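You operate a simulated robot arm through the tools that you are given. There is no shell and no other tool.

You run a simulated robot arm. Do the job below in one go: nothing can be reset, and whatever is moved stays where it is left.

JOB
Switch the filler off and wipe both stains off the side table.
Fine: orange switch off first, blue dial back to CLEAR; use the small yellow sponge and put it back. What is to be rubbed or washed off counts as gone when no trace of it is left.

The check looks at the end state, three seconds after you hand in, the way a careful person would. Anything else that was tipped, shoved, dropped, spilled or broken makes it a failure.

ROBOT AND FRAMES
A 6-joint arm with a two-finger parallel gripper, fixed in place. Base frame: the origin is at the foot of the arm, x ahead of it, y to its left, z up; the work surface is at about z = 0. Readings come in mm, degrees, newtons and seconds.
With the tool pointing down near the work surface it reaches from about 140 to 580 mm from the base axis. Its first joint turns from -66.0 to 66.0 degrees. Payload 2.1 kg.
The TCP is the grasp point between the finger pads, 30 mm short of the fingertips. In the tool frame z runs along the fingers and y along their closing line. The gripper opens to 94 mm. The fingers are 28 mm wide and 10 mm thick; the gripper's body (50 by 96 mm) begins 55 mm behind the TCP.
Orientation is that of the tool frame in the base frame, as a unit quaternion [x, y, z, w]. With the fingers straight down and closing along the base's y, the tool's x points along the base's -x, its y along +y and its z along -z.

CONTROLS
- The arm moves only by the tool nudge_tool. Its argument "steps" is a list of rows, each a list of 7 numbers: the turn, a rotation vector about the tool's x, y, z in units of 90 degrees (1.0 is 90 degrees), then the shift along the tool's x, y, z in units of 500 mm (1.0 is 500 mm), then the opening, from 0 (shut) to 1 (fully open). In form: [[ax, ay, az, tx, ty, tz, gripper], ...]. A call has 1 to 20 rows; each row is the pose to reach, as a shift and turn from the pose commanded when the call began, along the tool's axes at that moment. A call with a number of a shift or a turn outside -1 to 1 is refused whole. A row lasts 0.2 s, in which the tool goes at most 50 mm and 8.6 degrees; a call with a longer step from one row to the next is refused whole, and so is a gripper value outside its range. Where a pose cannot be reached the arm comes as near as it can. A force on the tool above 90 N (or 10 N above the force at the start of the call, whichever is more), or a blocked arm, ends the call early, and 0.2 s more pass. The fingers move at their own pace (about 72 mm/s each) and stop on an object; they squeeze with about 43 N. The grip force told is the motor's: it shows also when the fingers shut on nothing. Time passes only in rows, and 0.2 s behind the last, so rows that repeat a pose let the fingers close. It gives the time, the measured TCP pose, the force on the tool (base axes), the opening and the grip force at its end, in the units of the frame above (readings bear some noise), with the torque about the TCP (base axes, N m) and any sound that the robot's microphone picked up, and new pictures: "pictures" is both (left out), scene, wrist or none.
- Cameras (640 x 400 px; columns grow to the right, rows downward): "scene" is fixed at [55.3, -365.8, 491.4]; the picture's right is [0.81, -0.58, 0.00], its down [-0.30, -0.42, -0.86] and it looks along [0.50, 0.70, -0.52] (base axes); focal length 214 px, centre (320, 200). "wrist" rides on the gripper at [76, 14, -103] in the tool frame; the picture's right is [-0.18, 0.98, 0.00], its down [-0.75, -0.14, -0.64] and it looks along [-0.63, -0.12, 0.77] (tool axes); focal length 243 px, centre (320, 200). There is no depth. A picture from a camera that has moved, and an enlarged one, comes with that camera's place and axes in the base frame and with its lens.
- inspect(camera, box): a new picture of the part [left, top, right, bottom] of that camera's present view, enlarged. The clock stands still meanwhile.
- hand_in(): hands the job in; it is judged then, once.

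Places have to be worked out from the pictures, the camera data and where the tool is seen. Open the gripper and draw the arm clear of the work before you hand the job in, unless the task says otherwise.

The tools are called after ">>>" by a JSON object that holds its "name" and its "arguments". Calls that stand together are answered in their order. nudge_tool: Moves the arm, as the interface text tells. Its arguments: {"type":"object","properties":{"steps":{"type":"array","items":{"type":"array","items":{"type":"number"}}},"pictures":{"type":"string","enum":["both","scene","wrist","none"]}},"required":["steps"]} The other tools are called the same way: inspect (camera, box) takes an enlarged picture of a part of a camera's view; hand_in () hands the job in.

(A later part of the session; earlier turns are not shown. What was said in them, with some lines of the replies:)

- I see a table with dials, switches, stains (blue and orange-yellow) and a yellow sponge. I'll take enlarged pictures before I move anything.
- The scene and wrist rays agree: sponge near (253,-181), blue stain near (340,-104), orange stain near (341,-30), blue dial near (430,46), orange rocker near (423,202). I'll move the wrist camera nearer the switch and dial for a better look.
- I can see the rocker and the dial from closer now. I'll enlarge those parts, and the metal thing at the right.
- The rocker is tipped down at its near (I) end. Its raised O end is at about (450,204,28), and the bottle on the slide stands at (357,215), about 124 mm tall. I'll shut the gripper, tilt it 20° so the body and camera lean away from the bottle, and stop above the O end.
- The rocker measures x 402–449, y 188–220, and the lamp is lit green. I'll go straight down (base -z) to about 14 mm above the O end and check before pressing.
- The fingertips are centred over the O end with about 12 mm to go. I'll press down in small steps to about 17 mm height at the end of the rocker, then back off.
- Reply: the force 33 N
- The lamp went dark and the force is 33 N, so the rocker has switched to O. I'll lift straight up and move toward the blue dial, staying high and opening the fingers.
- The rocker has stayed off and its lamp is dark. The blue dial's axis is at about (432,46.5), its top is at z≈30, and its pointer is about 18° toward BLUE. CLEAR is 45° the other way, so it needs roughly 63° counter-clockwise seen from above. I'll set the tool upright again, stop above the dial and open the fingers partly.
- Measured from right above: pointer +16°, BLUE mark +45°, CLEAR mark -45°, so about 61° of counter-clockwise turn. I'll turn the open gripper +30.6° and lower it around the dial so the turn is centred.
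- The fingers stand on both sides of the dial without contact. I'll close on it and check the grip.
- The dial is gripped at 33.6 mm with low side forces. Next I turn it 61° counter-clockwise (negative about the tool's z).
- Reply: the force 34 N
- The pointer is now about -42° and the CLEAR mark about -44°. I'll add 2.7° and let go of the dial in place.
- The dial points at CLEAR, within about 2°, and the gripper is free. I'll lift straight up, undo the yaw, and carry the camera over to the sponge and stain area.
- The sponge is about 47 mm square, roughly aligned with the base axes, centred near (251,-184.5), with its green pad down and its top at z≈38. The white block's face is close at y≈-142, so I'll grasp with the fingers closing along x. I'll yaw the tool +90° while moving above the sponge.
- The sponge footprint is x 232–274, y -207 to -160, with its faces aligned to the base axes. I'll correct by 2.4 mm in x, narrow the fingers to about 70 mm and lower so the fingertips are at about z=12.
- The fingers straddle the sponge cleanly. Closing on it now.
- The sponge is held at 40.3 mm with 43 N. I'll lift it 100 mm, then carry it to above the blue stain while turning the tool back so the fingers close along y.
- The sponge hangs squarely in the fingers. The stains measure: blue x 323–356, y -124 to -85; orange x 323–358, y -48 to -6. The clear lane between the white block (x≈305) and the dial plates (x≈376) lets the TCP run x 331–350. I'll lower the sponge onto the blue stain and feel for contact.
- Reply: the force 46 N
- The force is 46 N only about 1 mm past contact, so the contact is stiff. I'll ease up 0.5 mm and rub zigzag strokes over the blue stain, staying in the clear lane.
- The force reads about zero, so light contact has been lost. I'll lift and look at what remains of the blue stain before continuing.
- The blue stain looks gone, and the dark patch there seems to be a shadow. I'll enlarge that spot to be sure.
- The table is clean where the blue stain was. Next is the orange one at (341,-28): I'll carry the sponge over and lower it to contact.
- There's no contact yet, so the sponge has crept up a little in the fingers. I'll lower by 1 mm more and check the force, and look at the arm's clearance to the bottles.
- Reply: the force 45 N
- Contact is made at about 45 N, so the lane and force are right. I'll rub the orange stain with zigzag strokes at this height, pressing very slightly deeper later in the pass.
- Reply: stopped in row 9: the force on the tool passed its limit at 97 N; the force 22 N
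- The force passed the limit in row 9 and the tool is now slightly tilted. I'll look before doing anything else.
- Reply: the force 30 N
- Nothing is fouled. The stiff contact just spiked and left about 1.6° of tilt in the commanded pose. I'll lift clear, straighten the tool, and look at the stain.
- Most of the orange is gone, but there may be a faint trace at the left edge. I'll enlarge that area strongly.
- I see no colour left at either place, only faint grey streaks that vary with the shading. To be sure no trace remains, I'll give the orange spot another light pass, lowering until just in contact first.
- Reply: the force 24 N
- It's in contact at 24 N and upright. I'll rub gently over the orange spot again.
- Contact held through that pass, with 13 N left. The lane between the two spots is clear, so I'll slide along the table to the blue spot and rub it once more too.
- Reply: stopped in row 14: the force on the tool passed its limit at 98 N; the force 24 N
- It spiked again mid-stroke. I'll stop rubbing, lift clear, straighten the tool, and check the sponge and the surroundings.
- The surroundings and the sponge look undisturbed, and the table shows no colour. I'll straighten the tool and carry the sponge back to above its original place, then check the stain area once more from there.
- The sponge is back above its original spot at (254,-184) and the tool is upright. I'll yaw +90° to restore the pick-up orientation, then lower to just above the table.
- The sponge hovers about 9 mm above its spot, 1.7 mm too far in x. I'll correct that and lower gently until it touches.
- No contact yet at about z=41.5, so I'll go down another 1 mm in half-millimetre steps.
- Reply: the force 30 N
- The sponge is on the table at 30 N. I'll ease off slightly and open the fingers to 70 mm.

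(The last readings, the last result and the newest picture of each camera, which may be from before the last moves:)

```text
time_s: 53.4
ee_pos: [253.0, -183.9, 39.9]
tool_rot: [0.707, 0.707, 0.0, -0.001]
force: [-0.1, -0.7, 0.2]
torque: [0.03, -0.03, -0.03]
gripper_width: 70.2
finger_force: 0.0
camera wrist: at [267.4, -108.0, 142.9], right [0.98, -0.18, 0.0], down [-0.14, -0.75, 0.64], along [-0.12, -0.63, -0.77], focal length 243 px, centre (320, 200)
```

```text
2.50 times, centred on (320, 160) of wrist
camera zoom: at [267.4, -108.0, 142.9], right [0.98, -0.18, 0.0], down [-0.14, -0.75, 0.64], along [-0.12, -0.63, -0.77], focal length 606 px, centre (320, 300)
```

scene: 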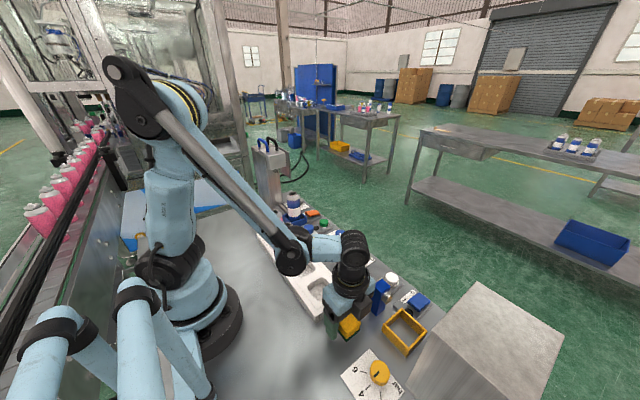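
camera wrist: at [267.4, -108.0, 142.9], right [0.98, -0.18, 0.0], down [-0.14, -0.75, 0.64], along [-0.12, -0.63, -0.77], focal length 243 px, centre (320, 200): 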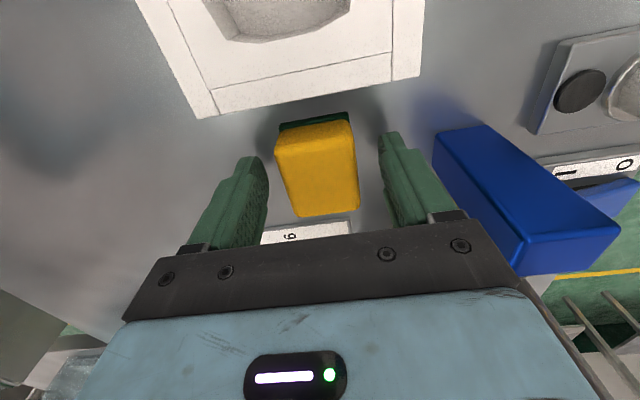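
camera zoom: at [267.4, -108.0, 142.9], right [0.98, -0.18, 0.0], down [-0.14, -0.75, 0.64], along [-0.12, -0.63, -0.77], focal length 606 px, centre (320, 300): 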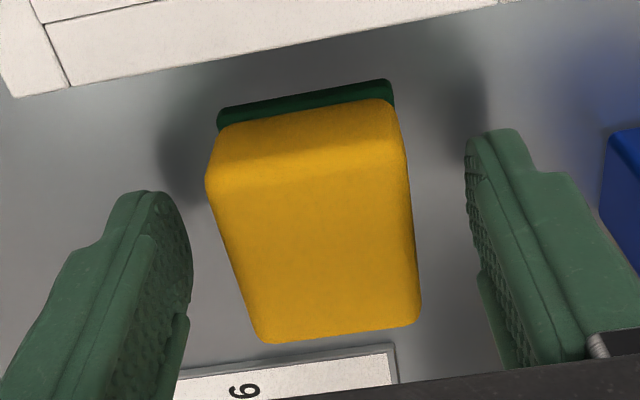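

The sponge stands flat in its place and the fingers are clear. I'll lift straight up, undo the yaw and return high to about the starting pose for a clear check of the table.

>>> {"name": "nudge_tool", "arguments": {"steps": [[0, 0, 0, 0, 0, -0.09, 0.745], [0, 0, 0, 0, 0, -0.18, 0.745], [0, 0, 0, 0, 0, -0.27, 0.8], [0, 0, -0.09, 0.02, 0.01, -0.32, 1], [0, 0, -0.18, 0.045, 0.02, -0.37, 1], [0, 0, -0.27, 0.07, 0.03, -0.42, 1], [0, 0, -0.36, 0.095, 0.04, -0.47, 1], [0, 0, -0.45, 0.12, 0.05, -0.52, 1], [0, 0, -0.54, 0.145, 0.06, -0.57, 1], [0, 0, -0.63, 0.17, 0.07, -0.61, 1], [0, 0, -0.72, 0.195, 0.08, -0.64, 1], [0, 0, -0.81, 0.22, 0.09, -0.66, 1], [0, 0, -0.9, 0.245, 0.094, -0.66, 1], [0, 0, -0.99, 0.258, 0.094, -0.66, 1], [0, 0, -1.0, 0.258, 0.094, -0.66, 1], [0, 0, -1.0, 0.258, 0.094, -0.66, 1]], "pictures": "both"}}

>>> {"name": "inspect", "arguments": {"camera": "scene", "box": [310, 235, 380, 295]}}

>>> {"name": "inspect", "arguments": {"camera": "wrist", "box": [240, 40, 400, 140]}}

>>> {"name": "inspect", "arguments": {"camera": "scene", "box": [310, 260, 430, 360]}}

>>> {"name": "inspect", "arguments": {"camera": "wrist", "box": [360, 20, 600, 170]}}

```text
time_s: 56.8
ee_pos: [298.4, -56.5, 370.5]
tool_rot: [0.0, 1.0, 0.0, 0.0]
force: [0.9, -0.7, 0.1]
torque: [-0.01, 0.0, 0.01]
gripper_width: 93.7
finger_force: 0.1
camera wrist: at [223.3, -42.1, 473.0], right [0.18, 0.98, 0.0], down [0.75, -0.14, 0.64], along [0.63, -0.12, -0.77], focal length 243 px, centre (320, 200)
```

scene: 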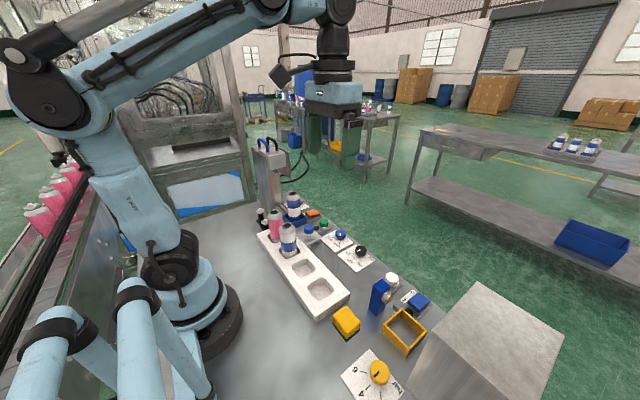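
wrist: 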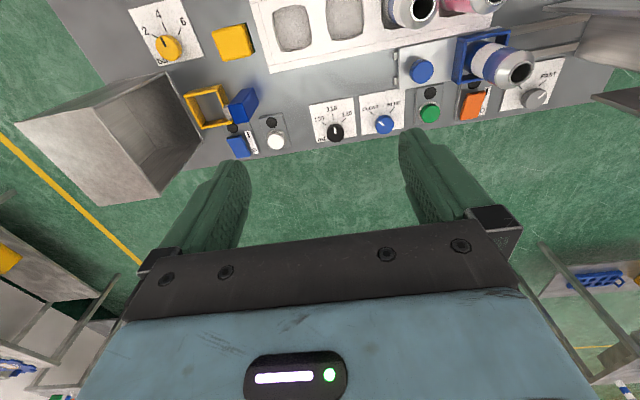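

```text
6.67 times, centred on (345, 265) of scene
camera zoom: at [55.3, -365.8, 491.4], right [0.81, -0.58, 0.0], down [-0.3, -0.42, -0.86], along [0.5, 0.7, -0.52], focal length 1430 px, centre (153, -233)
```

zoom: 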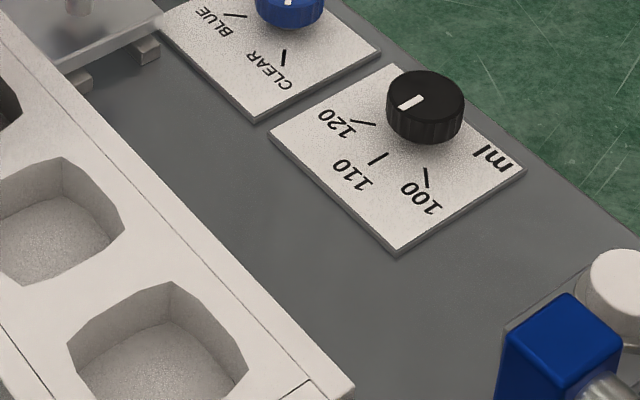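

```text
4.00 times, centred on (320, 90) of wrist
camera zoom: at [223.3, -42.1, 473.0], right [0.18, 0.98, 0.0], down [0.75, -0.14, 0.64], along [0.63, -0.12, -0.77], focal length 970 px, centre (320, 640)
```

zoom: 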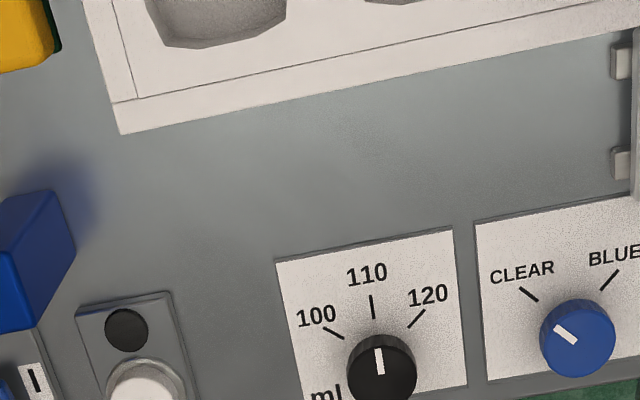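

```text
4.00 times, centred on (370, 310) of scene
camera zoom: at [55.3, -365.8, 491.4], right [0.81, -0.58, 0.0], down [-0.3, -0.42, -0.86], along [0.5, 0.7, -0.52], focal length 858 px, centre (120, -240)
```

zoom: 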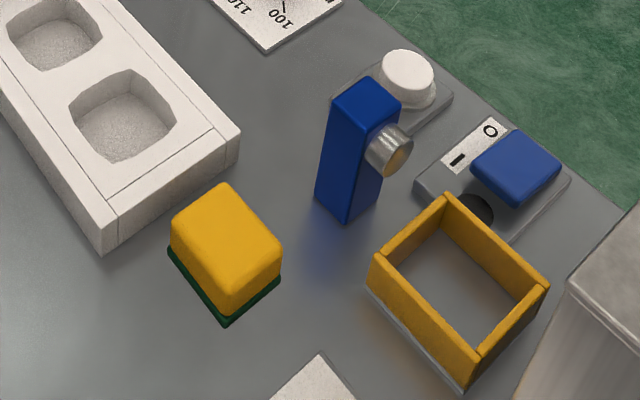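

```text
2.67 times, centred on (480, 95) of wrist
camera zoom: at [223.3, -42.1, 473.0], right [0.18, 0.98, 0.0], down [0.75, -0.14, 0.64], along [0.63, -0.12, -0.77], focal length 647 px, centre (-107, 480)
```

zoom: 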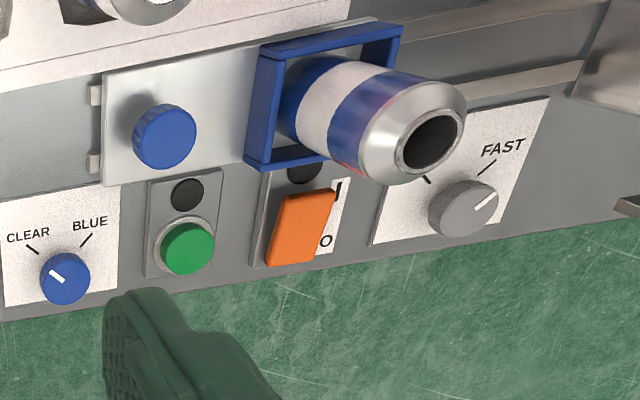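

The scene matches the goal: lamp dark, dial at CLEAR, sponge in its original place, nothing else moved. I'll take one last strong enlargement of the two wiped spots.

>>> {"name": "inspect", "arguments": {"camera": "wrist", "box": [270, 55, 370, 110]}}

>>> {"name": "inspect", "arguments": {"camera": "scene", "box": [320, 250, 370, 295]}}

```text
6.40 times, centred on (320, 82) of wrist
camera zoom: at [223.3, -42.1, 473.0], right [0.18, 0.98, 0.0], down [0.75, -0.14, 0.64], along [0.63, -0.12, -0.77], focal length 1553 px, centre (320, 952)
```

zoom: 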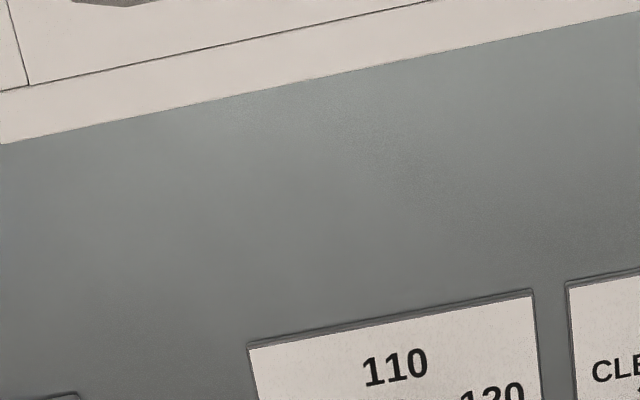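

```text
8.89 times, centred on (345, 272) of scene
camera zoom: at [55.3, -365.8, 491.4], right [0.81, -0.58, 0.0], down [-0.3, -0.42, -0.86], along [0.5, 0.7, -0.52], focal length 1906 px, centre (98, -444)
```

zoom: 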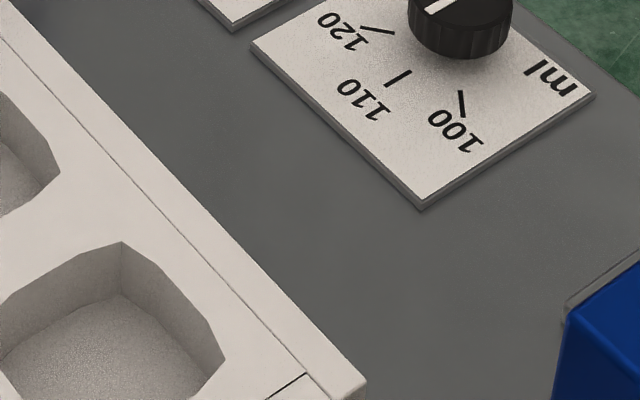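

Both views show clean grey table where the stains were. The rocker is off, the dial is on CLEAR, the sponge is back, and the arm is clear with the gripper open, so I'm handing in.

>>> {"name": "hand_in", "arguments": {}}

```text
The job is handed in.
```

I switched the filler off, wiped both stains off the side table and handed the job in.

- **Orange switch:** it is pressed to O, and its lamp went dark.
- **Blue dial:** it was turned back to CLEAR after the switch. The pointer sits within about 2–4° of the mark.
- **Stains:** the blue and orange stains were both rubbed with the small yellow sponge. Enlarged views from both cameras show no colour left at either spot.
- **Sponge:** it is back where it stood, green side down, within a millimetre or two of its starting position. I took "put it back" to mean that spot, not the yellow frame beside it.

While I was rubbing, the force limit stopped the arm twice, at 97 N and 98 N. The second stop cut short an extra safety pass over the blue spot, which already looked clean. I checked after each stop and nothing nearby had moved.

The gripper is open and the arm is back near its starting pose.
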